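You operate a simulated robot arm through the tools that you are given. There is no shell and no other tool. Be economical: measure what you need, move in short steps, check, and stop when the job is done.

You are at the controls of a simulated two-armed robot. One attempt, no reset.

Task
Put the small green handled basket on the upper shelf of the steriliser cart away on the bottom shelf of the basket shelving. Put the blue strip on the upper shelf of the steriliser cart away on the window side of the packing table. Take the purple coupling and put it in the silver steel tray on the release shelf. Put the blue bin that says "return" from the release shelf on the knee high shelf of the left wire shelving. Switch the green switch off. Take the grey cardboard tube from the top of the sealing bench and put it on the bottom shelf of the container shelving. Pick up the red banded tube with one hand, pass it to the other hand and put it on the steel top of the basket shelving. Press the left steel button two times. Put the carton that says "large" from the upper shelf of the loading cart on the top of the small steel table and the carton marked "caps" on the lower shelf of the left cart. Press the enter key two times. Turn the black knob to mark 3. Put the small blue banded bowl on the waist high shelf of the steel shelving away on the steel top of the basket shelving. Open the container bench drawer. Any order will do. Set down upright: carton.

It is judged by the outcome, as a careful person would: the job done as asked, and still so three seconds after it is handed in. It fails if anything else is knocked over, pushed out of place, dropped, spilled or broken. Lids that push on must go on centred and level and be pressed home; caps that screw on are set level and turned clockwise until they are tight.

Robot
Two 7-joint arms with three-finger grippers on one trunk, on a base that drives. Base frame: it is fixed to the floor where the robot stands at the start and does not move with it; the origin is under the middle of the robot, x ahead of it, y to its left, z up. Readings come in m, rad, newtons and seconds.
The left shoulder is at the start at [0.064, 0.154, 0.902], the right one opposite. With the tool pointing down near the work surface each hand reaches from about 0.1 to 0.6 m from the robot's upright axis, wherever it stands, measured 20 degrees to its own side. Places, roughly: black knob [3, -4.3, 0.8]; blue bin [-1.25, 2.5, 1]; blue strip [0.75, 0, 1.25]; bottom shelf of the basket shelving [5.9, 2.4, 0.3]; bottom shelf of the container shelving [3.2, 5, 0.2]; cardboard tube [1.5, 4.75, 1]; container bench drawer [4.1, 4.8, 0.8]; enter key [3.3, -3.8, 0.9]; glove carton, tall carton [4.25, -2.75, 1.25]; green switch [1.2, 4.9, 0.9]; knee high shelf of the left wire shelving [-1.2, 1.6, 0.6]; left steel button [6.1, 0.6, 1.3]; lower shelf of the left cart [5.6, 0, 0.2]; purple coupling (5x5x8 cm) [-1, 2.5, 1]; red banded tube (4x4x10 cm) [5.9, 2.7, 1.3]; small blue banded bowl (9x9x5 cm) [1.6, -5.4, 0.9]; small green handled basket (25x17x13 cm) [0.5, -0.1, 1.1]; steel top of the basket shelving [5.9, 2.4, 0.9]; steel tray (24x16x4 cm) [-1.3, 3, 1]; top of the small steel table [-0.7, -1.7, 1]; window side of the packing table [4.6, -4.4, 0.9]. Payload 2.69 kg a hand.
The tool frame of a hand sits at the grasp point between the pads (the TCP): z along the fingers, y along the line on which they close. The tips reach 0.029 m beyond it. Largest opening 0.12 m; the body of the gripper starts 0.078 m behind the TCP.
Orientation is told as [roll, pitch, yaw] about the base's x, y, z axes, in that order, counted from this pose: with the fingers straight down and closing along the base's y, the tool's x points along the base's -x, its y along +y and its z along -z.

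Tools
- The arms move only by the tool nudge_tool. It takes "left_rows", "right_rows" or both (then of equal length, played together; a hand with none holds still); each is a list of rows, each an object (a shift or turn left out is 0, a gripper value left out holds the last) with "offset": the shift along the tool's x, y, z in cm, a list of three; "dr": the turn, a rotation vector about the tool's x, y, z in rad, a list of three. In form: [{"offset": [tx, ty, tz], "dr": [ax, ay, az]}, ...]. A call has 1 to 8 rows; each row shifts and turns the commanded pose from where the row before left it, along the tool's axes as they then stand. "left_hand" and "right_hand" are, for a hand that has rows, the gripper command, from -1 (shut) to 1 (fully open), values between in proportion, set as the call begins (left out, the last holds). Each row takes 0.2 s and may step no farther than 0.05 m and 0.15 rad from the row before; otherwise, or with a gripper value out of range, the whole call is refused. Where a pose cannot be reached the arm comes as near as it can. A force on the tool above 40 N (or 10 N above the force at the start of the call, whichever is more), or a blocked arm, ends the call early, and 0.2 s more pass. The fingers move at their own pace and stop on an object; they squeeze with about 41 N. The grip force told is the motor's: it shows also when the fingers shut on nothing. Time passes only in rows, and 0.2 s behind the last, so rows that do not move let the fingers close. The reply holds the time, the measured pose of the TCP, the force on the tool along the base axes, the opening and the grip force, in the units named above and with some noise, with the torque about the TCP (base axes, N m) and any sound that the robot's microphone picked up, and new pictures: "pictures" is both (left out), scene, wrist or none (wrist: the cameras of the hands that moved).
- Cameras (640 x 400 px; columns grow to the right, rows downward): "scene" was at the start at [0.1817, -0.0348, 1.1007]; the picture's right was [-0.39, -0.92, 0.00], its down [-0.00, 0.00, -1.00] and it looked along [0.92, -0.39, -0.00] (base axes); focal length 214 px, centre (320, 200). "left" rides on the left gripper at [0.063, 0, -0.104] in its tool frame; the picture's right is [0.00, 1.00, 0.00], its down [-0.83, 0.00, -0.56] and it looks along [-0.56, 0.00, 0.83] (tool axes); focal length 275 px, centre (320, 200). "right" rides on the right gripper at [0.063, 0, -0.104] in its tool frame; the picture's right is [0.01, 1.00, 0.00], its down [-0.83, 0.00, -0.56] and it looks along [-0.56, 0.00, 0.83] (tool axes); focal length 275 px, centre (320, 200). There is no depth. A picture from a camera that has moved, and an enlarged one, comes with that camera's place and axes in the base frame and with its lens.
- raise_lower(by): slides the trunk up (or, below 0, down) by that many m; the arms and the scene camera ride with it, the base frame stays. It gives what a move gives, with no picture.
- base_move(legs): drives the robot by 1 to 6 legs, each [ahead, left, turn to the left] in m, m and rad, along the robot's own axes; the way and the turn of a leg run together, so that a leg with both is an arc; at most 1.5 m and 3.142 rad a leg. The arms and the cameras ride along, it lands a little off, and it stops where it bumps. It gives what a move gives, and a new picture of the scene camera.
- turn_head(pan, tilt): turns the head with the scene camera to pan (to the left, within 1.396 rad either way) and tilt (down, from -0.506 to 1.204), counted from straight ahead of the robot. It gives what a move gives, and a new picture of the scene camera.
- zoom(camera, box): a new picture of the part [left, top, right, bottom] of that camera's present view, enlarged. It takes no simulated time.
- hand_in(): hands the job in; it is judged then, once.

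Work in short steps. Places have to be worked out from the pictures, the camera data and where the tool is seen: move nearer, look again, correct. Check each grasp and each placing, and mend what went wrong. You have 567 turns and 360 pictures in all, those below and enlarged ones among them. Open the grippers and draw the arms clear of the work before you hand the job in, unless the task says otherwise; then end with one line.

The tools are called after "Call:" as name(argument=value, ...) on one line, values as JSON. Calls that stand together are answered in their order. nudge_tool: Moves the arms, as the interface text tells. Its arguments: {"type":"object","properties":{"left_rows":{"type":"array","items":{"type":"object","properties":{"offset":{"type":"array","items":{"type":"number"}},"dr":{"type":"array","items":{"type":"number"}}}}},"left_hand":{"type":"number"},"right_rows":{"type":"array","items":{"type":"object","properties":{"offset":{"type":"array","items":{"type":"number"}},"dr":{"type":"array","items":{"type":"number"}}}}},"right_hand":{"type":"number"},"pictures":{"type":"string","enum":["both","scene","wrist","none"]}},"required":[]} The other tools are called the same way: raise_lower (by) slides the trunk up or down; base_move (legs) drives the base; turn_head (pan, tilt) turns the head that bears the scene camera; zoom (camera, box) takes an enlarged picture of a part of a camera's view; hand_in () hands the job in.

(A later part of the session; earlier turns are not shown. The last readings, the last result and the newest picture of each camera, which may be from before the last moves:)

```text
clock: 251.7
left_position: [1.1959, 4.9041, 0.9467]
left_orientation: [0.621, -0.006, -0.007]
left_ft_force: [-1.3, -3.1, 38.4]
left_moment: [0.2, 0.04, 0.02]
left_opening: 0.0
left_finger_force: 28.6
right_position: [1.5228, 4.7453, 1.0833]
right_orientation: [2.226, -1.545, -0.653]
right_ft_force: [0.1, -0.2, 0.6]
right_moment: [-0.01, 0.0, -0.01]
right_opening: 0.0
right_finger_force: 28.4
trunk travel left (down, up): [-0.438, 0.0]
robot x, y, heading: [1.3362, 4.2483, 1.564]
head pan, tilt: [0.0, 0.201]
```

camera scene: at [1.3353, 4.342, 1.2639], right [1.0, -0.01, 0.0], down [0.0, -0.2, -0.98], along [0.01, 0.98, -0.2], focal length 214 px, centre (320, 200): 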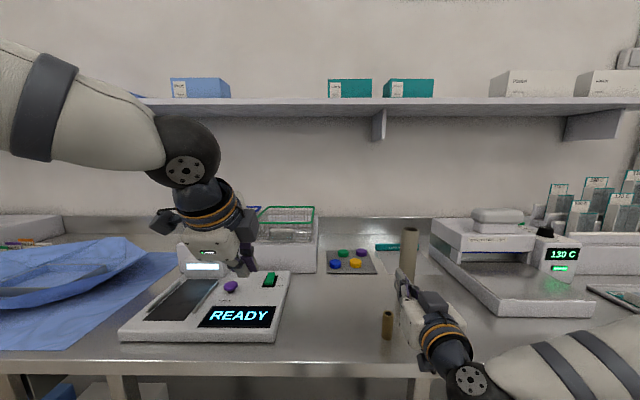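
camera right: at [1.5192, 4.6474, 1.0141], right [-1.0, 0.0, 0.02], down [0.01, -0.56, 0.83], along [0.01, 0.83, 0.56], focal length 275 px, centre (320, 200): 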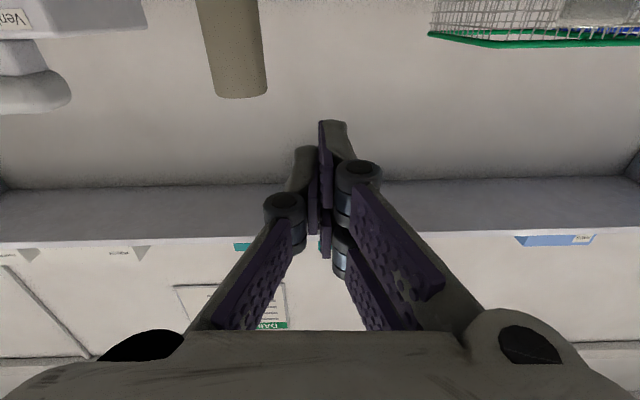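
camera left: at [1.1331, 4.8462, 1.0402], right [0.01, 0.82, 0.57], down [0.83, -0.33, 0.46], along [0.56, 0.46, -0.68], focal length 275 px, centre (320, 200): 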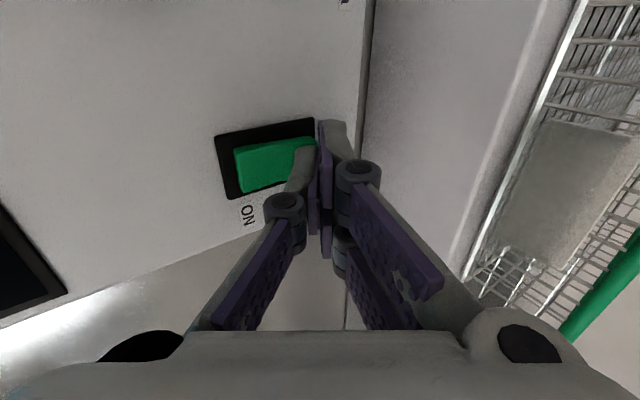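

No click at 38 N; I retract and look closely at the rocker.

Call:
nudge_tool(left_rows=[{"offset": [0, 1.1, -1.66]}, {"offset": [0, 1.1, -1.66]}, {"offset": [0, 1.1, -1.66]}, {"offset": [0, -4, -2.7]}], pictures="none")

Call:
zoom(camera="left", box=[220, 40, 460, 190])

Call:
zoom(camera="scene", box=[200, 250, 320, 325])

```text
clock: 252.7
left_position: [1.1964, 4.8541, 0.9967]
left_orientation: [0.602, -0.006, -0.011]
left_ft_force: [-0.2, -0.8, -0.1]
left_moment: [0.02, -0.04, 0.0]
left_opening: 0.0001
left_finger_force: 28.5
right_position: [1.5215, 4.7471, 1.0805]
right_orientation: [2.025, -1.548, -0.452]
right_ft_force: [0.8, -0.3, 0.3]
right_moment: [-0.02, 0.02, -0.01]
right_opening: 0.0002
right_finger_force: 28.1
trunk travel left (down, up): [-0.438, 0.0]
robot x, y, heading: [1.3365, 4.2444, 1.562]
head pan, tilt: [0.0, 0.201]
```

```text
2.67 times, centred on (340, 115) of left
camera zoom: at [1.132, 4.7959, 1.0817], right [0.01, 0.82, 0.57], down [0.83, -0.33, 0.46], along [0.56, 0.46, -0.68], focal length 734 px, centre (267, 427)
```

zoom: 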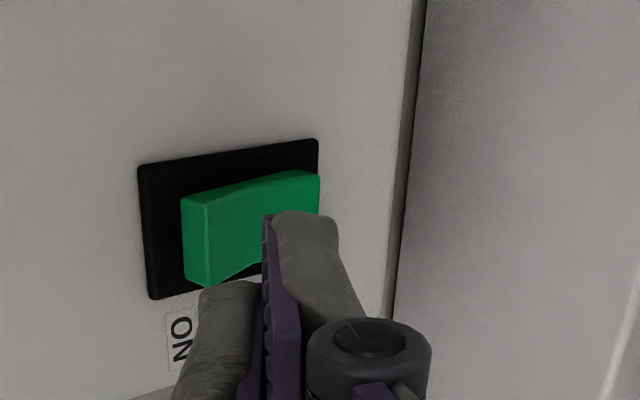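

```text
5.33 times, centred on (260, 288) of scene
camera zoom: at [1.3354, 4.3395, 1.2642], right [1.0, -0.01, 0.0], down [0.0, -0.2, -0.98], along [0.01, 0.98, -0.2], focal length 1144 px, centre (640, -267)
```

zoom: 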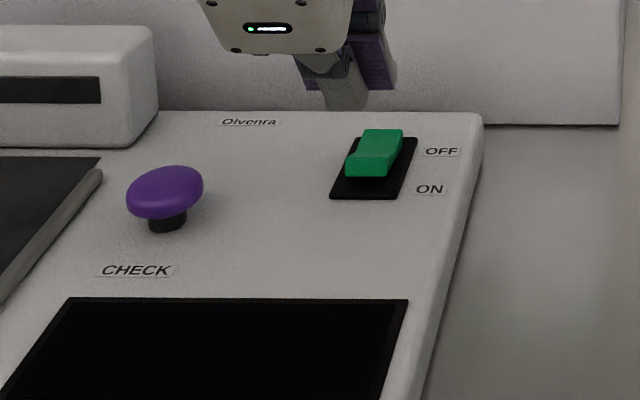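

The display went dark and the rocker's ON end is up: it is off now. I withdraw the left hand and align the right hand with the grey tube (x≈1.58), opening 7 cm.

Call:
nudge_tool(left_rows=[{"offset": [0, 1.1, -4.5]}, {"offset": [0, -2, -4.5]}, {"offset": [0, -2, -4.5]}, {"offset": [0, -2, -4.5]}], right_rows=[{"offset": [0, -3, 0]}, {"offset": [0, -3, 0]}, {"offset": [4, 0, 0]}, {"offset": [4, 0, 0]}], right_hand=0.25, pictures="none")

Call:
zoom(camera="right", box=[0, 0, 640, 400])

```text
clock: 253.7
left_position: [1.1913, 4.7122, 1.1151]
left_orientation: [0.602, -0.005, -0.01]
left_ft_force: [-0.7, 0.8, 0.7]
left_moment: [0.0, 0.01, -0.02]
left_opening: 0.0
left_finger_force: 28.6
right_position: [1.5796, 4.7499, 0.9976]
right_orientation: [2.0, -1.548, -0.427]
right_ft_force: [-0.5, 0.2, -0.4]
right_moment: [0.01, 0.02, -0.04]
right_opening: 0.0749
right_finger_force: 0.0
trunk travel left (down, up): [-0.438, 0.0]
robot x, y, heading: [1.3365, 4.2469, 1.559]
head pan, tilt: [0.0, 0.201]
```

```text
1.00 times, centred on (320, 200) of right (not enlarged: the box is as wide or as high as the picture)
camera zoom: at [1.5773, 4.6475, 0.9338], right [-1.0, 0.0, 0.01], down [0.01, -0.56, 0.83], along [0.01, 0.83, 0.56], focal length 275 px, centre (320, 200)
```

zoom: 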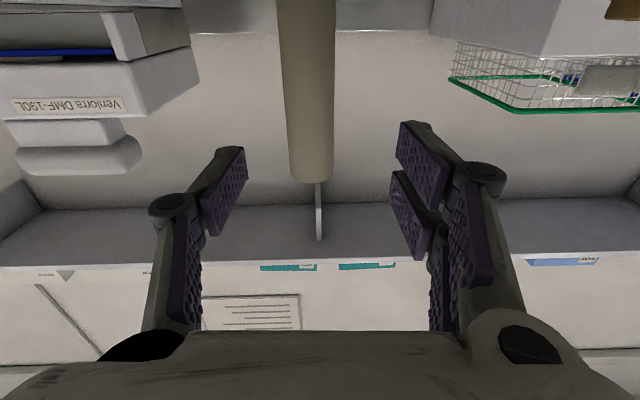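

Tube centre ≈[1.59, 4.903]. I shift 1 cm and advance 15 cm.

Call:
nudge_tool(right_rows=[{"offset": [0, -1.0, 0]}, {"offset": [0, 0, 5]}, {"offset": [0, 0, 5]}, {"offset": [0, 0, 4.5]}], pictures="wrist")

```text
clock: 254.7
left_position: [1.1922, 4.7141, 1.1157]
left_orientation: [0.599, -0.005, -0.011]
left_ft_force: [-0.4, -0.3, -1.5]
left_moment: [-0.01, 0.02, 0.0]
left_opening: 0.0001
left_finger_force: 28.7
right_position: [1.5869, 4.8955, 0.9967]
right_orientation: [1.849, -1.55, -0.275]
right_ft_force: [-0.6, 0.4, -0.4]
right_moment: [0.02, 0.06, -0.05]
right_opening: 0.0751
right_finger_force: 0.0
trunk travel left (down, up): [-0.438, 0.0]
robot x, y, heading: [1.3337, 4.2457, 1.564]
head pan, tilt: [0.0, 0.201]
camera right: at [1.5858, 4.7929, 0.9331], right [-1.0, 0.0, 0.02], down [0.01, -0.56, 0.83], along [0.01, 0.83, 0.56], focal length 275 px, centre (320, 200)
```

right: 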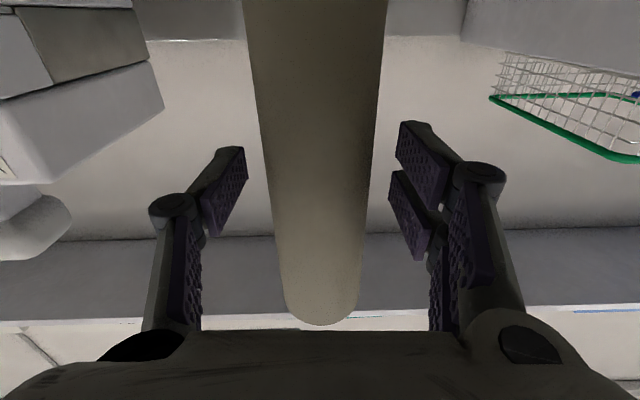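

Centred between the pads. Close and lift.

Call:
nudge_tool(right_rows=[{}, {}, {}], right_hand=-1, pictures="none")

Call:
nudge_tool(right_rows=[{"offset": [-2, 0, 0]}, {"offset": [-3, 0, 0]}], pictures="scene")

```text
clock: 255.4
left_position: [1.1924, 4.7125, 1.1158]
left_orientation: [0.602, -0.004, -0.011]
left_ft_force: [0.4, 0.2, 0.2]
left_moment: [0.0, 0.03, 0.02]
left_opening: 0.0
left_finger_force: 28.6
right_position: [1.5884, 4.895, 0.9977]
right_orientation: [1.943, -1.548, -0.371]
right_ft_force: [0.0, 0.4, 0.6]
right_moment: [0.06, 0.01, 0.02]
right_opening: 0.0411
right_finger_force: 41.1
trunk travel left (down, up): [-0.438, 0.0]
robot x, y, heading: [1.3372, 4.2452, 1.563]
head pan, tilt: [0.0, 0.201]
```

```text
clock: 256.1
left_position: [1.1924, 4.7135, 1.1157]
left_orientation: [0.603, -0.006, -0.01]
left_ft_force: [-0.5, 0.7, 0.0]
left_moment: [-0.03, -0.02, -0.01]
left_opening: 0.0002
left_finger_force: 28.0
right_position: [1.5889, 4.8939, 1.0483]
right_orientation: [1.936, -1.55, -0.363]
right_ft_force: [-0.1, -0.6, -0.5]
right_moment: [-0.02, -0.01, 0.01]
right_opening: 0.0414
right_finger_force: 41.1
trunk travel left (down, up): [-0.438, 0.0]
robot x, y, heading: [1.3337, 4.2419, 1.563]
head pan, tilt: [0.0, 0.201]
camera scene: at [1.3352, 4.341, 1.2641], right [1.0, -0.01, 0.0], down [0.0, -0.2, -0.98], along [0.01, 0.98, -0.2], focal length 214 px, centre (320, 200)
```

scene: 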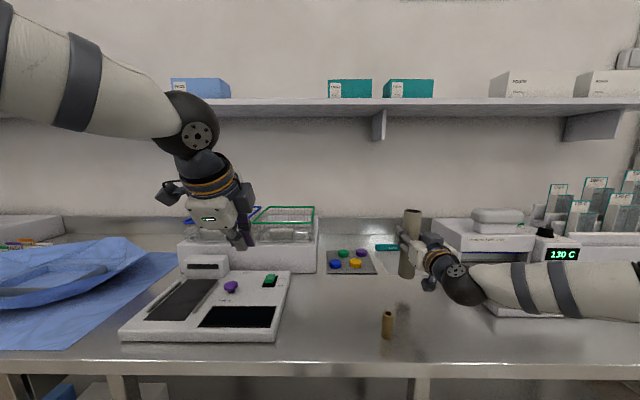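

Lifted. I back out 0.7 m and strafe right toward the container shelving.

Call:
base_move(legs=[[-0.75, 0, 0], [0, -1.45, 0]])

```text
clock: 271.0
left_position: [2.6281, 3.9527, 1.116]
left_orientation: [0.601, -0.003, -0.001]
left_ft_force: [0.0, 0.4, 0.0]
left_moment: [-0.03, 0.01, 0.01]
left_opening: 0.0001
left_finger_force: 28.5
right_position: [3.0234, 4.1373, 1.0473]
right_orientation: [1.922, -1.551, -0.34]
right_ft_force: [-0.3, 1.0, 0.0]
right_moment: [0.01, 0.02, 0.02]
right_opening: 0.041
right_finger_force: 41.5
trunk travel left (down, up): [-0.438, 0.0]
robot x, y, heading: [2.7743, 3.4833, 1.571]
head pan, tilt: [0.0, 0.201]
camera scene: at [2.7751, 3.5822, 1.2639], right [1.0, 0.0, 0.0], down [0.0, -0.2, -0.98], along [0.0, 0.98, -0.2], focal length 214 px, centre (320, 200)
```

scene: 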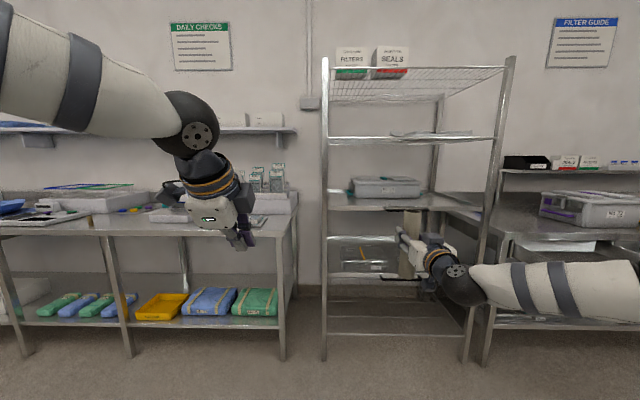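

The bottom shelf is empty (front y≈4.71, z≈0.2, x 2.82–3.67). I lower the right arm, then the trunk.

Call:
nudge_tool(right_rows=[{"offset": [4, 0, 0]}, {"offset": [4, 0, 0]}, {"offset": [4, 0, 0]}, {"offset": [4, 0, 0]}, {"offset": [4, 0, 0]}, {"offset": [4, 0, 0]}, {"offset": [3, 0, 0]}], pictures="none")

Call:
raise_lower(by=-0.38)

Call:
turn_head(pan=-0.1, tilt=0.35)

```text
clock: 272.6
left_position: [2.6287, 3.9517, 1.1156]
left_orientation: [0.599, -0.004, 0.001]
left_ft_force: [0.4, -0.5, 0.2]
left_moment: [-0.02, 0.02, 0.0]
left_opening: 0.0
left_finger_force: 28.6
right_position: [3.0189, 4.1018, 0.9336]
right_orientation: [1.929, -1.551, -0.346]
right_ft_force: [0.5, -0.2, -1.1]
right_moment: [0.01, -0.01, -0.01]
right_opening: 0.0414
right_finger_force: 40.9
right hand out of reach, approached as far as the arm can: row 3, 4, 5, 6, 7
trunk travel left (down, up): [-0.438, 0.0]
robot x, y, heading: [2.78, 3.488, 1.575]
head pan, tilt: [0.0, 0.201]
```

```text
clock: 276.3
left_position: [2.6284, 3.9521, 0.7358]
left_orientation: [0.603, -0.006, 0.0]
left_ft_force: [-0.6, 0.6, -0.4]
left_moment: [0.04, -0.02, 0.0]
left_opening: 0.0
left_finger_force: 28.1
right_position: [3.0181, 4.1019, 0.5535]
right_orientation: [1.964, -1.551, -0.379]
right_ft_force: [0.5, -1.1, -0.7]
right_moment: [0.03, -0.02, -0.02]
right_opening: 0.0414
right_finger_force: 40.5
trunk travel left (down, up): [-0.058, 0.38]
robot x, y, heading: [2.778, 3.4871, 1.573]
head pan, tilt: [0.0, 0.201]
```

```text
clock: 277.0
left_position: [2.6283, 3.9522, 0.7343]
left_orientation: [0.601, -0.004, 0.0]
left_ft_force: [-0.7, 0.8, 0.0]
left_moment: [0.0, 0.0, 0.01]
left_opening: 0.0
left_finger_force: 28.3
right_position: [3.0189, 4.1031, 0.5531]
right_orientation: [1.92, -1.55, -0.339]
right_ft_force: [-0.3, 0.1, 0.0]
right_moment: [0.0, 0.02, 0.01]
right_opening: 0.0413
right_finger_force: 41.2
trunk travel left (down, up): [-0.058, 0.38]
robot x, y, heading: [2.7755, 3.4875, 1.569]
head pan, tilt: [-0.099, 0.351]
camera scene: at [2.7841, 3.7516, 0.834], right [1.0, -0.1, 0.0], down [-0.03, -0.34, -0.94], along [0.09, 0.93, -0.34], focal length 214 px, centre (320, 200)
```

scene: 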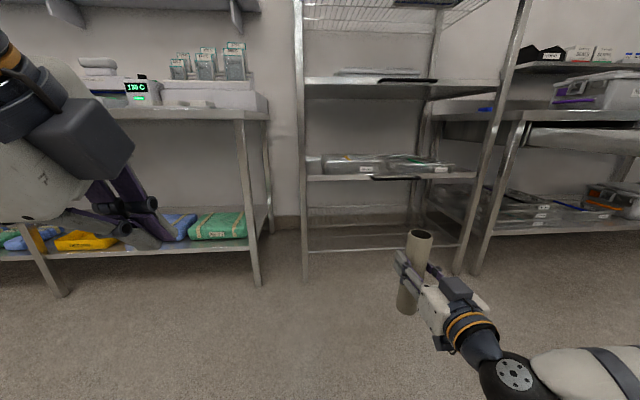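

The arm stopped lowering at a limit; I try lowering with the hand brought more toward the centre.

Call:
nudge_tool(right_rows=[{"offset": [0, 3, -1]}, {"offset": [1, 3, -1]}, {"offset": [3, 0, 0]}, {"offset": [3, 0, 0]}, {"offset": [3, 0, 0]}, {"offset": [3, 0, 0]}, {"offset": [3, 0, 0]}], pictures="none")

```text
clock: 278.6
left_position: [2.6293, 3.9524, 0.7357]
left_orientation: [0.6, -0.006, 0.0]
left_ft_force: [-0.6, 0.2, 0.4]
left_moment: [-0.04, -0.01, -0.01]
left_opening: 0.0
left_finger_force: 28.5
right_position: [2.9564, 4.083, 0.3944]
right_orientation: [1.946, -1.55, -0.362]
right_ft_force: [-0.2, -0.6, 0.4]
right_moment: [0.01, -0.01, 0.0]
right_opening: 0.0413
right_finger_force: 41.1
trunk travel left (down, up): [-0.058, 0.38]
robot x, y, heading: [2.7767, 3.4886, 1.566]
head pan, tilt: [-0.099, 0.351]
```

Right TCP is at z 0.394 now. I pull the left hand back 12 cm, strafe right 0.3 m and go forward 0.5 m, then look.

Call:
nudge_tool(left_rows=[{"offset": [0, -3.3, -2.27]}, {"offset": [0, -3.3, -2.27]}, {"offset": [0, -3.3, -2.27]}], pictures="none")

Call:
base_move(legs=[[0, -0.3, 0], [0.5, 0, 0]])

Call:
zoom(camera="right", box=[0, 0, 640, 400])

```text
clock: 279.4
left_position: [2.6289, 3.8332, 0.7359]
left_orientation: [0.6, -0.004, -0.001]
left_ft_force: [0.1, -1.3, -0.7]
left_moment: [0.01, 0.01, -0.04]
left_opening: 0.0002
left_finger_force: 28.4
right_position: [2.9564, 4.0829, 0.395]
right_orientation: [1.918, -1.55, -0.337]
right_ft_force: [0.2, 0.6, -0.6]
right_moment: [0.04, -0.01, 0.01]
right_opening: 0.0412
right_finger_force: 41.0
trunk travel left (down, up): [-0.058, 0.38]
robot x, y, heading: [2.7763, 3.4836, 1.573]
head pan, tilt: [-0.099, 0.351]
```

```text
clock: 284.8
left_position: [2.9308, 4.3317, 0.7359]
left_orientation: [0.6, -0.006, -0.005]
left_ft_force: [0.5, 0.3, -0.3]
left_moment: [-0.02, 0.02, -0.03]
left_opening: 0.0
left_finger_force: 28.2
right_position: [3.26, 4.5783, 0.3954]
right_orientation: [1.92, -1.55, -0.343]
right_ft_force: [-0.9, -0.2, -1.0]
right_moment: [0.05, 0.01, -0.01]
right_opening: 0.0416
right_finger_force: 41.5
trunk travel left (down, up): [-0.058, 0.38]
robot x, y, heading: [3.0755, 3.9819, 1.562]
head pan, tilt: [-0.099, 0.351]
camera scene: at [3.0858, 4.2487, 0.834], right [0.99, -0.1, 0.0], down [-0.04, -0.34, -0.94], along [0.1, 0.93, -0.34], focal length 214 px, centre (320, 200)
```

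scene: 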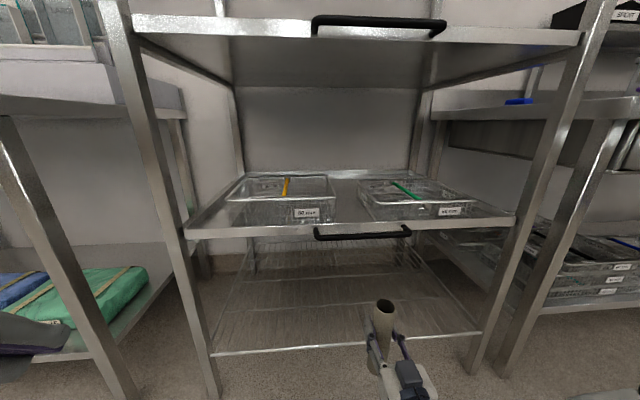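

```text
1.00 times, centred on (320, 200) of right (not enlarged: the box is as wide or as high as the picture)
camera zoom: at [3.2585, 4.4765, 0.3309], right [-1.0, -0.01, 0.02], down [0.02, -0.56, 0.83], along [0.0, 0.83, 0.56], focal length 275 px, centre (320, 200)
```

zoom: 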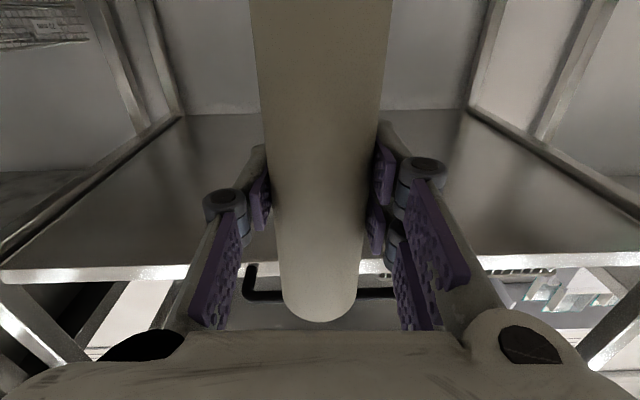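

Shelf front y≈4.71, z≈0.18. I drive 0.26 m further so the tube is ~13 cm inside.

Call:
base_move(legs=[[0.26, 0, 0.008]])

Call:
nudge_tool(right_rows=[{"offset": [2.5, 0, 0]}, {"offset": [2.5, 0, 0]}, {"offset": [1.5, 0, 0]}], pictures="scene")

```text
clock: 286.6
left_position: [2.9278, 4.5902, 0.7361]
left_orientation: [0.6, -0.008, 0.0]
left_ft_force: [-1.2, 0.6, -0.2]
left_moment: [-0.01, 0.04, 0.0]
left_opening: 0.0002
left_finger_force: 28.3
right_position: [3.2558, 4.8402, 0.3952]
right_orientation: [1.918, -1.551, -0.333]
right_ft_force: [0.6, 0.5, -0.4]
right_moment: [-0.01, -0.05, 0.03]
right_opening: 0.041
right_finger_force: 40.8
trunk travel left (down, up): [-0.058, 0.38]
robot x, y, heading: [3.076, 4.2443, 1.567]
head pan, tilt: [-0.099, 0.351]
camera scene: at [3.0841, 4.508, 0.834], right [1.0, -0.1, 0.0], down [-0.03, -0.34, -0.94], along [0.09, 0.93, -0.34], focal length 214 px, centre (320, 200)
```

scene: 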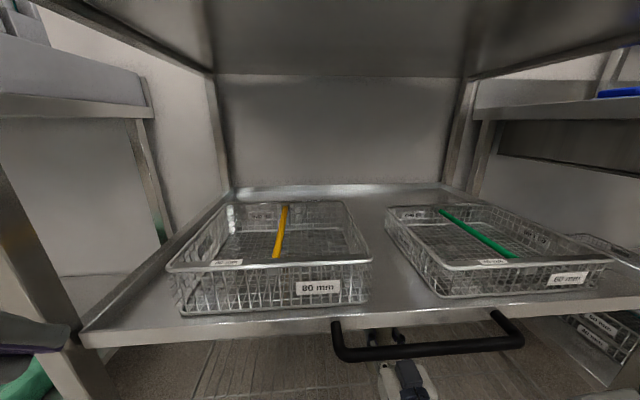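

```text
clock: 287.4
left_position: [2.9277, 4.5902, 0.7358]
left_orientation: [0.601, -0.007, -0.001]
left_ft_force: [-0.2, 0.4, 0.5]
left_moment: [0.0, -0.01, 0.01]
left_opening: 0.0
left_finger_force: 28.8
right_position: [3.2703, 4.8371, 0.3519]
right_orientation: [1.853, -1.548, -0.266]
right_ft_force: [0.0, -0.9, -0.4]
right_moment: [0.0, 0.0, 0.0]
right_opening: 0.0412
right_finger_force: 40.9
right hand out of reach, approached as far as the arm can: row 2, 3
trunk travel left (down, up): [-0.058, 0.38]
robot x, y, heading: [3.0782, 4.2462, 1.573]
head pan, tilt: [-0.099, 0.351]
camera scene: at [3.0841, 4.508, 0.834], right [1.0, -0.1, 0.0], down [-0.03, -0.34, -0.94], along [0.09, 0.93, -0.34], focal length 214 px, centre (320, 200)
```

scene: 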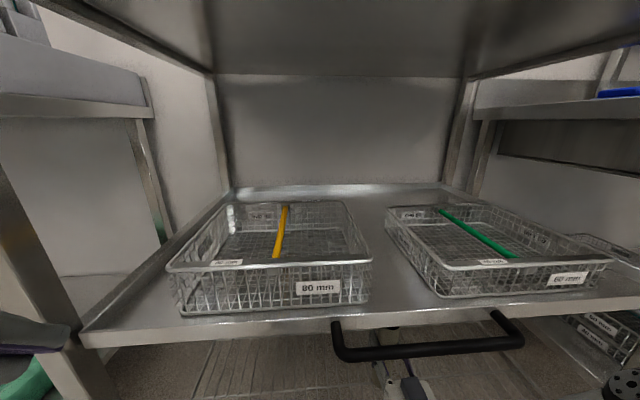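

Arm at its lower limit; the rest by lowering the trunk gently.

Call:
raise_lower(by=-0.035)

Call:
raise_lower(by=-0.01)

```text
clock: 288.2
left_position: [2.9281, 4.5975, 0.6994]
left_orientation: [0.586, -0.011, -0.002]
left_ft_force: [-0.1, 0.7, 0.1]
left_moment: [0.0, 0.0, 0.01]
left_opening: 0.0001
left_finger_force: 28.5
right_position: [3.2715, 4.837, 0.3176]
right_orientation: [2.171, -1.546, -0.587]
right_ft_force: [-0.3, 3.4, 13.3]
right_moment: [0.37, -0.21, 0.08]
right_opening: 0.0415
right_finger_force: 41.2
trunk travel left (down, up): [-0.023, 0.415]
robot x, y, heading: [3.0737, 4.2437, 1.574]
head pan, tilt: [-0.099, 0.351]
```

```text
clock: 288.7
left_position: [2.9286, 4.5966, 0.6941]
left_orientation: [0.587, -0.011, -0.001]
left_ft_force: [-0.2, 0.9, -1.0]
left_moment: [-0.02, -0.02, 0.02]
left_opening: 0.0
left_finger_force: 28.4
right_position: [3.2705, 4.8408, 0.3167]
right_orientation: [2.465, -1.532, -0.882]
right_ft_force: [0.2, 2.3, 10.6]
right_moment: [0.17, -0.08, 0.02]
right_opening: 0.0414
right_finger_force: 40.9
trunk travel left (down, up): [-0.016, 0.422]
robot x, y, heading: [3.0778, 4.2421, 1.572]
head pan, tilt: [-0.099, 0.351]
stopped: the force on the tool passed its limit at 43 N (the readings are from after the stop); the commanded pose is now the measured one
```

Contact at TCP 0.317 (shelf ≈0.2). I open the hand and look.

Call:
nudge_tool(right_rows=[{}, {}], right_hand=0.15, pictures="wrist")

```text
clock: 289.3
left_position: [2.929, 4.5983, 0.6938]
left_orientation: [0.587, -0.009, -0.001]
left_ft_force: [-0.8, 0.5, -0.4]
left_moment: [0.0, -0.05, -0.03]
left_opening: 0.0
left_finger_force: 27.9
right_position: [3.2704, 4.8406, 0.3134]
right_orientation: [2.349, -1.539, -0.766]
right_ft_force: [-0.6, -0.2, 0.4]
right_moment: [0.01, 0.0, 0.01]
right_opening: 0.0688
right_finger_force: 0.0
trunk travel left (down, up): [-0.016, 0.422]
robot x, y, heading: [3.0788, 4.2419, 1.571]
head pan, tilt: [-0.099, 0.351]
camera right: at [3.2692, 4.7383, 0.2484], right [-1.0, -0.01, 0.02], down [0.02, -0.57, 0.82], along [0.0, 0.82, 0.57], focal length 275 px, centre (320, 200)
```

right: 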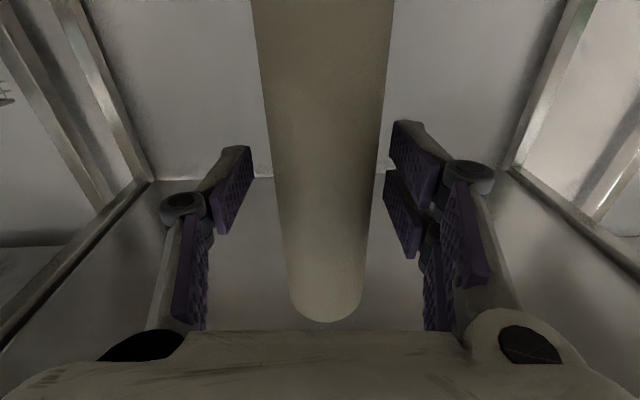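

The tube stands upright. Back off straight with the base.

Call:
base_move(legs=[[-0.35, 0, 0]])

```text
clock: 291.6
left_position: [2.9292, 4.2485, 0.6926]
left_orientation: [0.586, -0.009, -0.002]
left_ft_force: [-0.2, 0.3, -0.1]
left_moment: [0.03, 0.0, -0.02]
left_opening: 0.0
left_finger_force: 28.5
right_position: [3.2703, 4.49, 0.3147]
right_orientation: [2.356, -1.538, -0.774]
right_ft_force: [0.7, -0.2, -0.5]
right_moment: [0.01, -0.01, 0.01]
right_opening: 0.0692
right_finger_force: 0.0
trunk travel left (down, up): [-0.016, 0.422]
robot x, y, heading: [3.0755, 3.8926, 1.569]
head pan, tilt: [-0.099, 0.351]
camera scene: at [3.0849, 4.1685, 0.7963], right [1.0, -0.1, 0.0], down [-0.03, -0.34, -0.94], along [0.09, 0.93, -0.34], focal length 214 px, centre (320, 200)
```

scene: 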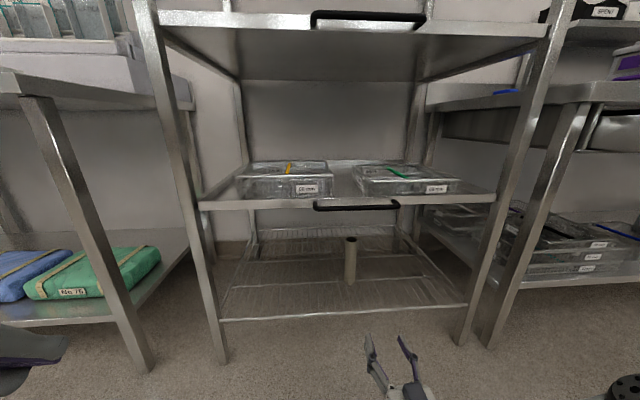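

Placed. Next the release shelf at x≈−1.2: raise the trunk, back away, turn left and drive across.

Call:
raise_lower(by=0.4)

Call:
base_move(legs=[[-0.9, 0, 0], [0, 0, 1.571], [1.4, 0, 0], [1.3, 0, 0]])

Call:
turn_head(pan=0.0, tilt=0.2)

```text
clock: 295.4
left_position: [2.9293, 4.2471, 1.0926]
left_orientation: [0.585, -0.009, -0.001]
left_ft_force: [-0.7, 0.0, 0.0]
left_moment: [-0.03, 0.01, 0.0]
left_opening: 0.0
left_finger_force: 27.9
right_position: [3.2717, 4.4906, 1.0433]
right_orientation: [3.117, -0.971, -1.528]
right_ft_force: [-0.2, 0.7, -0.2]
right_moment: [0.03, 0.0, -0.02]
right_opening: 0.069
right_finger_force: 0.0
trunk travel left (down, up): [-0.416, 0.022]
robot x, y, heading: [3.0796, 3.8929, 1.572]
head pan, tilt: [-0.099, 0.351]
```

```text
clock: 316.7
left_position: [0.0158, 2.8426, 1.0929]
left_orientation: [0.588, -0.01, 1.574]
left_ft_force: [0.0, 0.1, 0.0]
left_moment: [0.0, 0.0, 0.01]
left_opening: 0.0
left_finger_force: 28.2
right_position: [-0.2271, 3.1826, 1.0438]
right_orientation: [3.117, -0.97, 0.049]
right_ft_force: [0.8, 0.1, -0.8]
right_moment: [-0.01, 0.02, -0.03]
right_opening: 0.0687
right_finger_force: 0.0
trunk travel left (down, up): [-0.416, 0.022]
robot x, y, heading: [0.3721, 2.9907, -3.135]
head pan, tilt: [-0.099, 0.351]
camera scene: at [0.2459, 3.0014, 1.228], right [0.09, 1.0, 0.0], down [0.34, -0.03, -0.94], along [-0.94, 0.09, -0.34], focal length 214 px, centre (320, 200)
```

scene: 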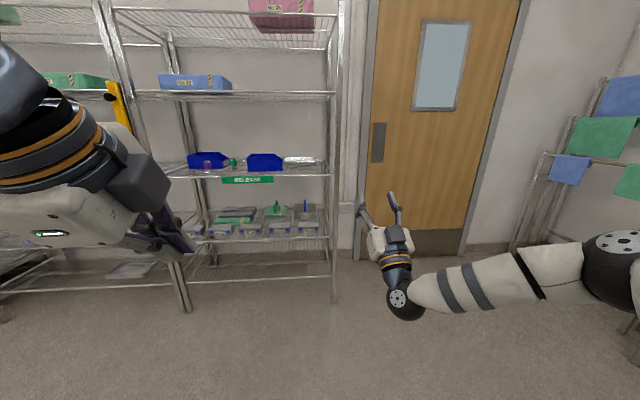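

```text
clock: 317.4
left_position: [0.0149, 2.8423, 1.0942]
left_orientation: [0.587, -0.01, 1.572]
left_ft_force: [0.0, -0.5, 0.9]
left_moment: [-0.01, 0.02, 0.01]
left_opening: 0.0003
left_finger_force: 28.9
right_position: [-0.2258, 3.1834, 1.0448]
right_orientation: [3.114, -0.97, 0.048]
right_ft_force: [-0.8, 0.0, 0.3]
right_moment: [0.02, 0.03, 0.02]
right_opening: 0.0689
right_finger_force: 0.1
trunk travel left (down, up): [-0.416, 0.022]
robot x, y, heading: [0.3683, 2.9915, -3.132]
head pan, tilt: [0.0, 0.201]
camera scene: at [0.2456, 2.9922, 1.2419], right [-0.01, 1.0, 0.0], down [0.2, 0.0, -0.98], along [-0.98, -0.01, -0.2], focal length 214 px, centre (320, 200)
```

scene: 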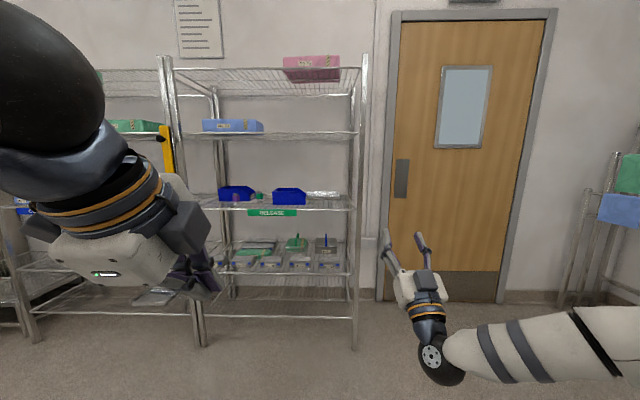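

Call:
zoom(camera="scene", box=[190, 160, 370, 270])

```text
3.56 times, centred on (280, 215) of scene
camera zoom: at [0.2456, 2.9922, 1.2419], right [-0.01, 1.0, 0.0], down [0.2, 0.0, -0.98], along [-0.98, -0.01, -0.2], focal length 763 px, centre (462, 147)
```

zoom: 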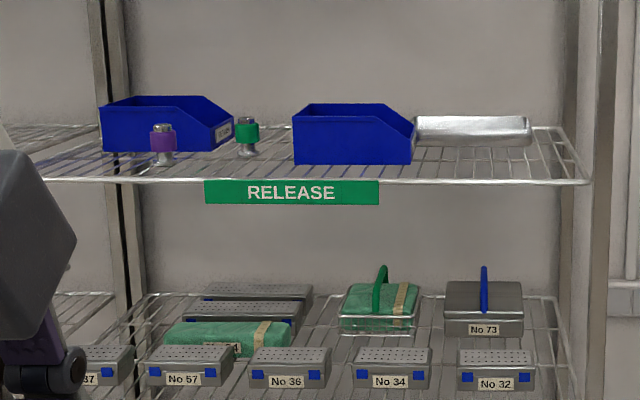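

The left bin (y≈2.43) has a label on its side; the purple coupling stands in front of it (≈[-1.1, 2.48]); steel tray at y≈3.0. I pitch the right hand to point forward-down 45°.

Call:
nudge_tool(right_rows=[{"dr": [0, 0.15, 0]}, {"dr": [0, 0.15, 0]}, {"dr": [0, 0.15, 0]}, {"dr": [0, 0.15, 0]}, {"dr": [0, 0.15, 0]}, {"dr": [0, 0.15, 0]}, {"dr": [0, 0.15, 0]}, {"dr": [0, 0.15, 0]}], left_rows=[{"dr": [0, 0, 0], "offset": [0, -4, -2.7]}, {"offset": [0, -4, -2.7]}, {"offset": [0, 0, 0]}, {"offset": [0, 0, 0]}, {"offset": [0, 0, 0]}, {"offset": [0, 0, 0]}, {"offset": [0, 0, 0]}, {"offset": [0, 0, 0]}], right_hand=0.4, pictures="none")

Call:
base_move(legs=[[0.4, 0.45, 0]])

Call:
zoom(camera="scene", box=[200, 150, 520, 310])

```text
clock: 319.2
left_position: [0.1119, 2.8413, 1.0934]
left_orientation: [0.588, -0.012, 1.572]
left_ft_force: [-0.2, 0.0, -0.2]
left_moment: [0.02, 0.02, -0.05]
left_opening: 0.0
left_finger_force: 28.6
right_position: [-0.2278, 3.1835, 1.0444]
right_orientation: [0.025, -0.973, -3.134]
right_ft_force: [0.0, -0.6, 0.0]
right_moment: [0.01, -0.01, -0.02]
right_opening: 0.0838
right_finger_force: 0.0
trunk travel left (down, up): [-0.416, 0.022]
robot x, y, heading: [0.3657, 2.9915, -3.138]
head pan, tilt: [0.0, 0.201]
```

```text
clock: 323.2
left_position: [-0.2841, 2.3903, 1.0926]
left_orientation: [0.587, -0.011, 1.573]
left_ft_force: [-0.1, -0.2, -0.6]
left_moment: [0.01, 0.0, 0.04]
left_opening: 0.0
left_finger_force: 27.9
right_position: [-0.6243, 2.7316, 1.0435]
right_orientation: [0.025, -0.972, -3.134]
right_ft_force: [-0.2, 0.1, -0.4]
right_moment: [0.02, 0.02, -0.01]
right_opening: 0.0841
right_finger_force: 0.1
trunk travel left (down, up): [-0.416, 0.022]
robot x, y, heading: [-0.0243, 2.5406, -3.128]
head pan, tilt: [0.0, 0.201]
camera scene: at [-0.1506, 2.5408, 1.242], right [-0.01, 1.0, 0.0], down [0.2, 0.0, -0.98], along [-0.98, -0.01, -0.2], focal length 214 px, centre (320, 200)
```

scene: 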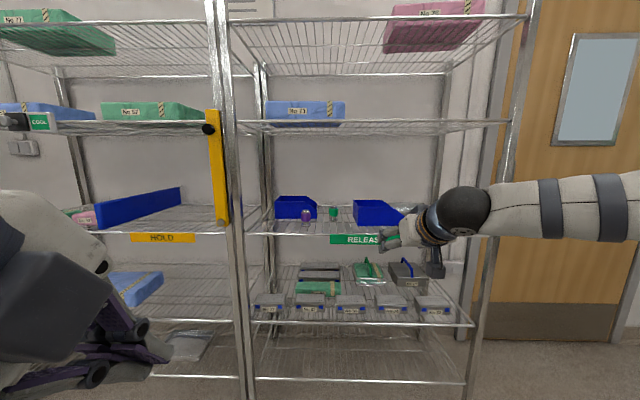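

```text
2.00 times, centred on (360, 230) of scene
camera zoom: at [-0.1506, 2.5408, 1.242], right [-0.01, 1.0, 0.0], down [0.2, 0.0, -0.98], along [-0.98, -0.01, -0.2], focal length 429 px, centre (240, 140)
```

zoom: 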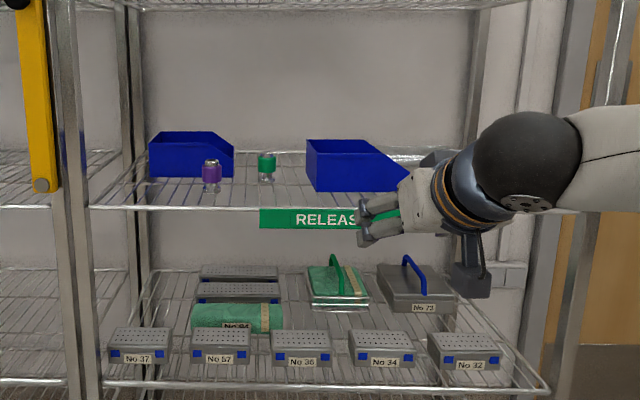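

Coupling base ≈[-1.072, 2.456, 0.94]; shelf front x≈−0.957; bin front x≈−1.163. I steepen the right hand, raise it 8 cm and move the base so the hand comes over the coupling.

Call:
nudge_tool(right_rows=[{"dr": [0, 0.15, 0]}, {"dr": [0, 0.15, 0]}, {"offset": [-2.5, 0, -3.1]}, {"offset": [-2.5, 0, -3.1]}], pictures="none")

Call:
base_move(legs=[[0.3, 0.275, 0]])

Call:
zoom(camera="right", box=[0, 0, 640, 400])

```text
clock: 324.2
left_position: [-0.2823, 2.3917, 1.0944]
left_orientation: [0.589, -0.01, 1.573]
left_ft_force: [-0.5, -0.3, 0.7]
left_moment: [-0.02, 0.02, -0.03]
left_opening: 0.0
left_finger_force: 28.9
right_position: [-0.6194, 2.7646, 1.129]
right_orientation: [0.021, -0.672, -3.13]
right_ft_force: [0.4, 0.5, 0.0]
right_moment: [-0.02, 0.0, 0.02]
right_opening: 0.0841
right_finger_force: 0.2
right hand out of reach, approached as far as the arm can: row 3, 4
trunk travel left (down, up): [-0.416, 0.022]
robot x, y, heading: [-0.0244, 2.5435, -3.137]
head pan, tilt: [0.0, 0.201]
```

```text
clock: 326.9
left_position: [-0.579, 2.1097, 1.0931]
left_orientation: [0.586, -0.011, 1.574]
left_ft_force: [0.7, 0.2, 0.8]
left_moment: [0.01, 0.0, -0.01]
left_opening: 0.0
left_finger_force: 28.4
right_position: [-0.9138, 2.482, 1.1274]
right_orientation: [0.021, -0.672, -3.13]
right_ft_force: [0.1, -0.3, -0.4]
right_moment: [0.01, -0.04, -0.02]
right_opening: 0.0841
right_finger_force: 0.2
trunk travel left (down, up): [-0.416, 0.022]
robot x, y, heading: [-0.3218, 2.2592, -3.128]
head pan, tilt: [0.0, 0.201]
camera scene: at [-0.4462, 2.2594, 1.242], right [-0.01, 1.0, 0.0], down [0.2, 0.0, -0.98], along [-0.98, -0.01, -0.2], focal length 214 px, centre (320, 200)
```

scene: 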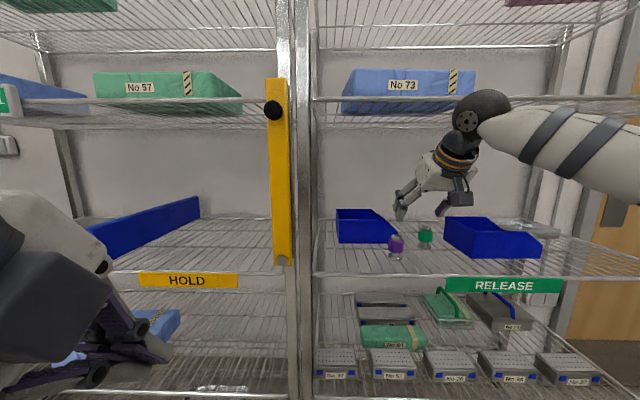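

```text
1.00 times, centred on (320, 200) of right (not enlarged: the box is as wide or as high as the picture)
camera zoom: at [-0.8019, 2.4869, 1.1704], right [0.03, -1.0, 0.01], down [-0.3, 0.0, 0.95], along [-0.95, -0.03, -0.3], focal length 275 px, centre (320, 200)
```

zoom: 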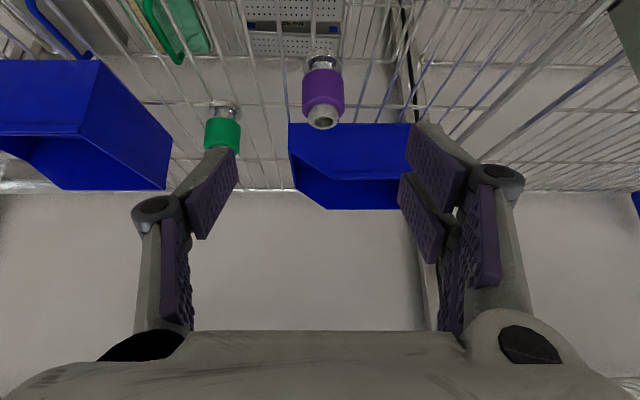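

Coupling ≈[-1.048, 2.475], top z≈1.015. I advance along the tool axis to grasp it.

Call:
nudge_tool(right_rows=[{"offset": [-0.36, 0.8, 3.9]}, {"offset": [-0.36, 0, 3.9]}, {"offset": [-0.36, 0, 3.9]}, {"offset": [-0.36, 0, 3.8]}], pictures="wrist")

```text
clock: 327.9
left_position: [-0.5775, 2.1086, 1.0932]
left_orientation: [0.586, -0.012, 1.574]
left_ft_force: [-0.4, -0.5, -0.3]
left_moment: [-0.02, 0.02, -0.01]
left_opening: 0.0
left_finger_force: 28.2
right_position: [-0.9647, 2.5218, 1.0612]
right_orientation: [0.021, -0.672, -3.126]
right_ft_force: [-0.8, -0.2, 0.4]
right_moment: [0.02, -0.02, -0.05]
right_opening: 0.0841
right_finger_force: 0.0
right hand out of reach, approached as far as the arm can: row 1, 2, 3, 4
trunk travel left (down, up): [-0.416, 0.022]
robot x, y, heading: [-0.3208, 2.2585, -3.132]
head pan, tilt: [0.0, 0.201]
camera right: at [-0.8522, 2.5272, 1.103], right [0.03, -1.0, 0.01], down [-0.3, 0.0, 0.95], along [-0.95, -0.03, -0.3], focal length 275 px, centre (320, 200)
```

right: 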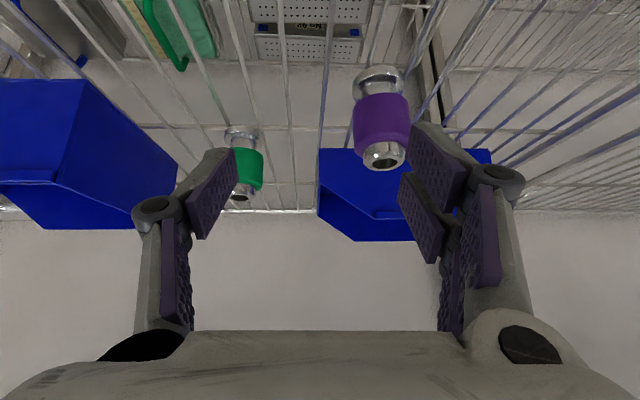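

Arm limit; I retract 8 cm and let the base bring the hand over the coupling.

Call:
nudge_tool(right_rows=[{"offset": [0, 0, -4]}, {"offset": [0, 0, -4]}, {}], pictures="none")

Call:
base_move(legs=[[0.12, 0.045, 0]])

Call:
zoom(camera="right", box=[0, 0, 640, 400])

```text
clock: 328.7
left_position: [-0.5786, 2.1094, 1.0922]
left_orientation: [0.584, -0.009, 1.575]
left_ft_force: [-0.5, 0.1, 0.5]
left_moment: [0.02, 0.0, 0.01]
left_opening: 0.0001
left_finger_force: 28.8
right_position: [-0.9161, 2.5258, 1.1233]
right_orientation: [0.02, -0.671, -3.13]
right_ft_force: [0.3, -0.5, 0.0]
right_moment: [0.04, 0.0, -0.04]
right_opening: 0.0842
right_finger_force: 0.0
trunk travel left (down, up): [-0.416, 0.022]
robot x, y, heading: [-0.3204, 2.2585, -3.133]
head pan, tilt: [0.0, 0.201]
```

```text
clock: 330.0
left_position: [-0.6986, 2.0643, 1.0926]
left_orientation: [0.586, -0.01, 1.574]
left_ft_force: [-0.7, -0.3, 0.3]
left_moment: [0.04, -0.01, 0.02]
left_opening: 0.0001
left_finger_force: 28.8
right_position: [-1.0349, 2.4795, 1.1235]
right_orientation: [0.021, -0.67, -3.126]
right_ft_force: [-0.7, 0.0, -0.3]
right_moment: [0.02, 0.03, 0.02]
right_opening: 0.0842
right_finger_force: 0.1
trunk travel left (down, up): [-0.416, 0.022]
robot x, y, heading: [-0.443, 2.2176, -3.134]
head pan, tilt: [0.0, 0.201]
camera scene: at [-0.5655, 2.214, 1.2419], right [-0.01, 1.0, 0.0], down [0.2, 0.0, -0.98], along [-0.98, -0.01, -0.2], focal length 214 px, centre (320, 200)
```

scene: 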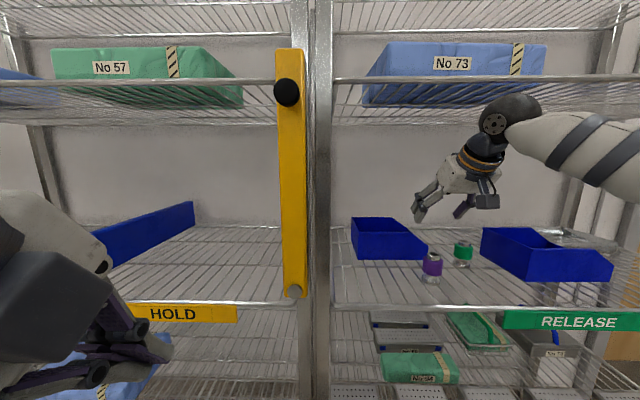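

```text
1.00 times, centred on (320, 200) of right (not enlarged: the box is as wide or as high as the picture)
camera zoom: at [-0.9223, 2.4848, 1.1653], right [0.03, -1.0, 0.01], down [-0.3, 0.0, 0.95], along [-0.95, -0.03, -0.3], focal length 275 px, centre (320, 200)
```

zoom: 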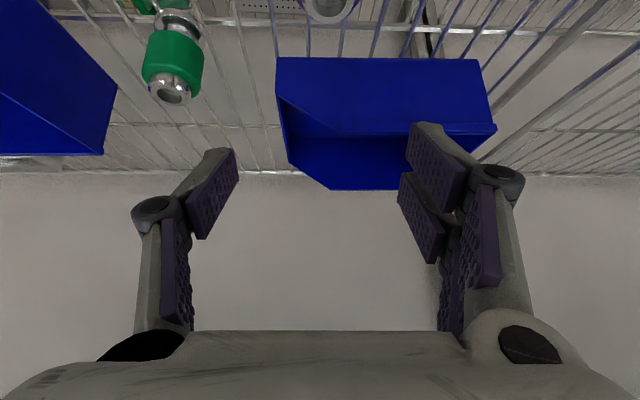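

Directly above the coupling (x≈−1.04, y≈2.476). Descend 13 cm vertically.

Call:
nudge_tool(right_rows=[{"offset": [2.7, 0.4, 3.5]}, {"offset": [2.7, 0, 3.5]}, {"offset": [2.6, 0, 3.4]}], pictures="wrist")

```text
clock: 330.8
left_position: [-0.6981, 2.0641, 1.0932]
left_orientation: [0.586, -0.01, 1.575]
left_ft_force: [-0.1, -0.1, -0.6]
left_moment: [0.0, -0.04, 0.0]
left_opening: 0.0003
left_finger_force: 28.2
right_position: [-1.0379, 2.4744, 0.9902]
right_orientation: [0.023, -0.674, -3.131]
right_ft_force: [0.1, -0.5, 0.0]
right_moment: [0.02, -0.03, 0.02]
right_opening: 0.0841
right_finger_force: 0.0
trunk travel left (down, up): [-0.416, 0.022]
robot x, y, heading: [-0.4413, 2.2159, -3.137]
head pan, tilt: [0.0, 0.201]
camera right: at [-0.9244, 2.4792, 1.0338], right [0.03, -1.0, 0.01], down [-0.3, 0.01, 0.95], along [-0.95, -0.03, -0.3], focal length 275 px, centre (320, 200)
```

right: 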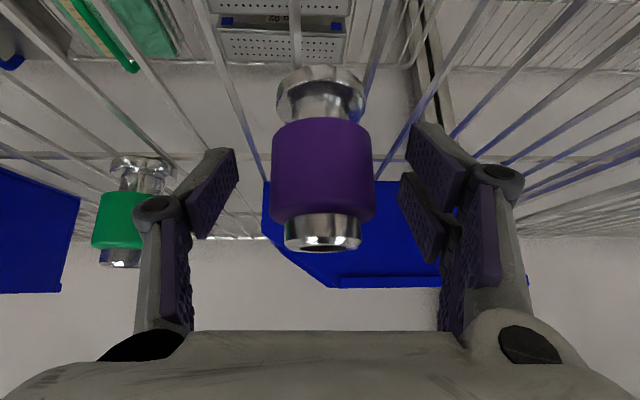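

Coupling is ~1.2 cm beyond the TCP; move forward a bit and close.

Call:
nudge_tool(right_rows=[{"offset": [-0.9, 0, 0.75]}], pictures="none")

Call:
nudge_tool(right_rows=[{}, {}, {}], right_hand=-1, pictures="wrist")

```text
clock: 331.2
left_position: [-0.6969, 2.0648, 1.0943]
left_orientation: [0.586, -0.011, 1.575]
left_ft_force: [0.1, -0.2, 0.2]
left_moment: [0.0, -0.05, 0.01]
left_opening: 0.0
left_finger_force: 28.6
right_position: [-1.0494, 2.4742, 0.9925]
right_orientation: [0.02, -0.671, -3.129]
right_ft_force: [0.5, 0.0, -0.7]
right_moment: [-0.03, 0.05, 0.0]
right_opening: 0.0837
right_finger_force: 0.1
trunk travel left (down, up): [-0.416, 0.022]
robot x, y, heading: [-0.4446, 2.2149, -3.134]
head pan, tilt: [0.0, 0.201]
```

```text
clock: 332.0
left_position: [-0.6987, 2.064, 1.0929]
left_orientation: [0.587, -0.011, 1.573]
left_ft_force: [0.8, 0.1, 0.3]
left_moment: [-0.01, 0.0, 0.03]
left_opening: 0.0
left_finger_force: 28.4
right_position: [-1.0483, 2.4743, 0.9928]
right_orientation: [0.02, -0.672, -3.129]
right_ft_force: [-0.2, -1.1, 1.2]
right_moment: [-0.09, 0.0, 0.0]
right_opening: 0.0393
right_finger_force: 40.9
trunk travel left (down, up): [-0.416, 0.022]
robot x, y, heading: [-0.4403, 2.2151, -3.134]
head pan, tilt: [0.0, 0.201]
camera right: at [-0.9358, 2.4787, 1.0343], right [0.03, -1.0, 0.01], down [-0.3, 0.0, 0.95], along [-0.95, -0.03, -0.3], focal length 275 px, centre (320, 200)
```

right: 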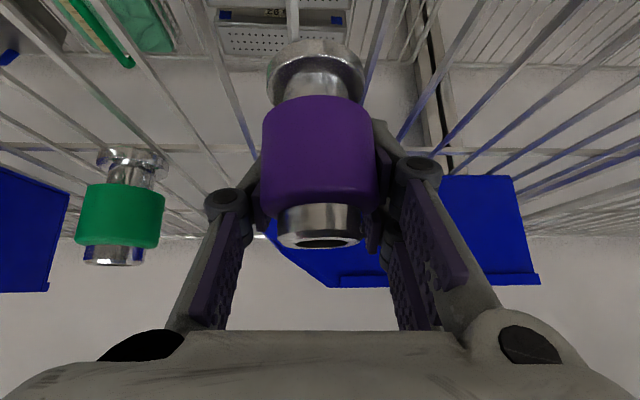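

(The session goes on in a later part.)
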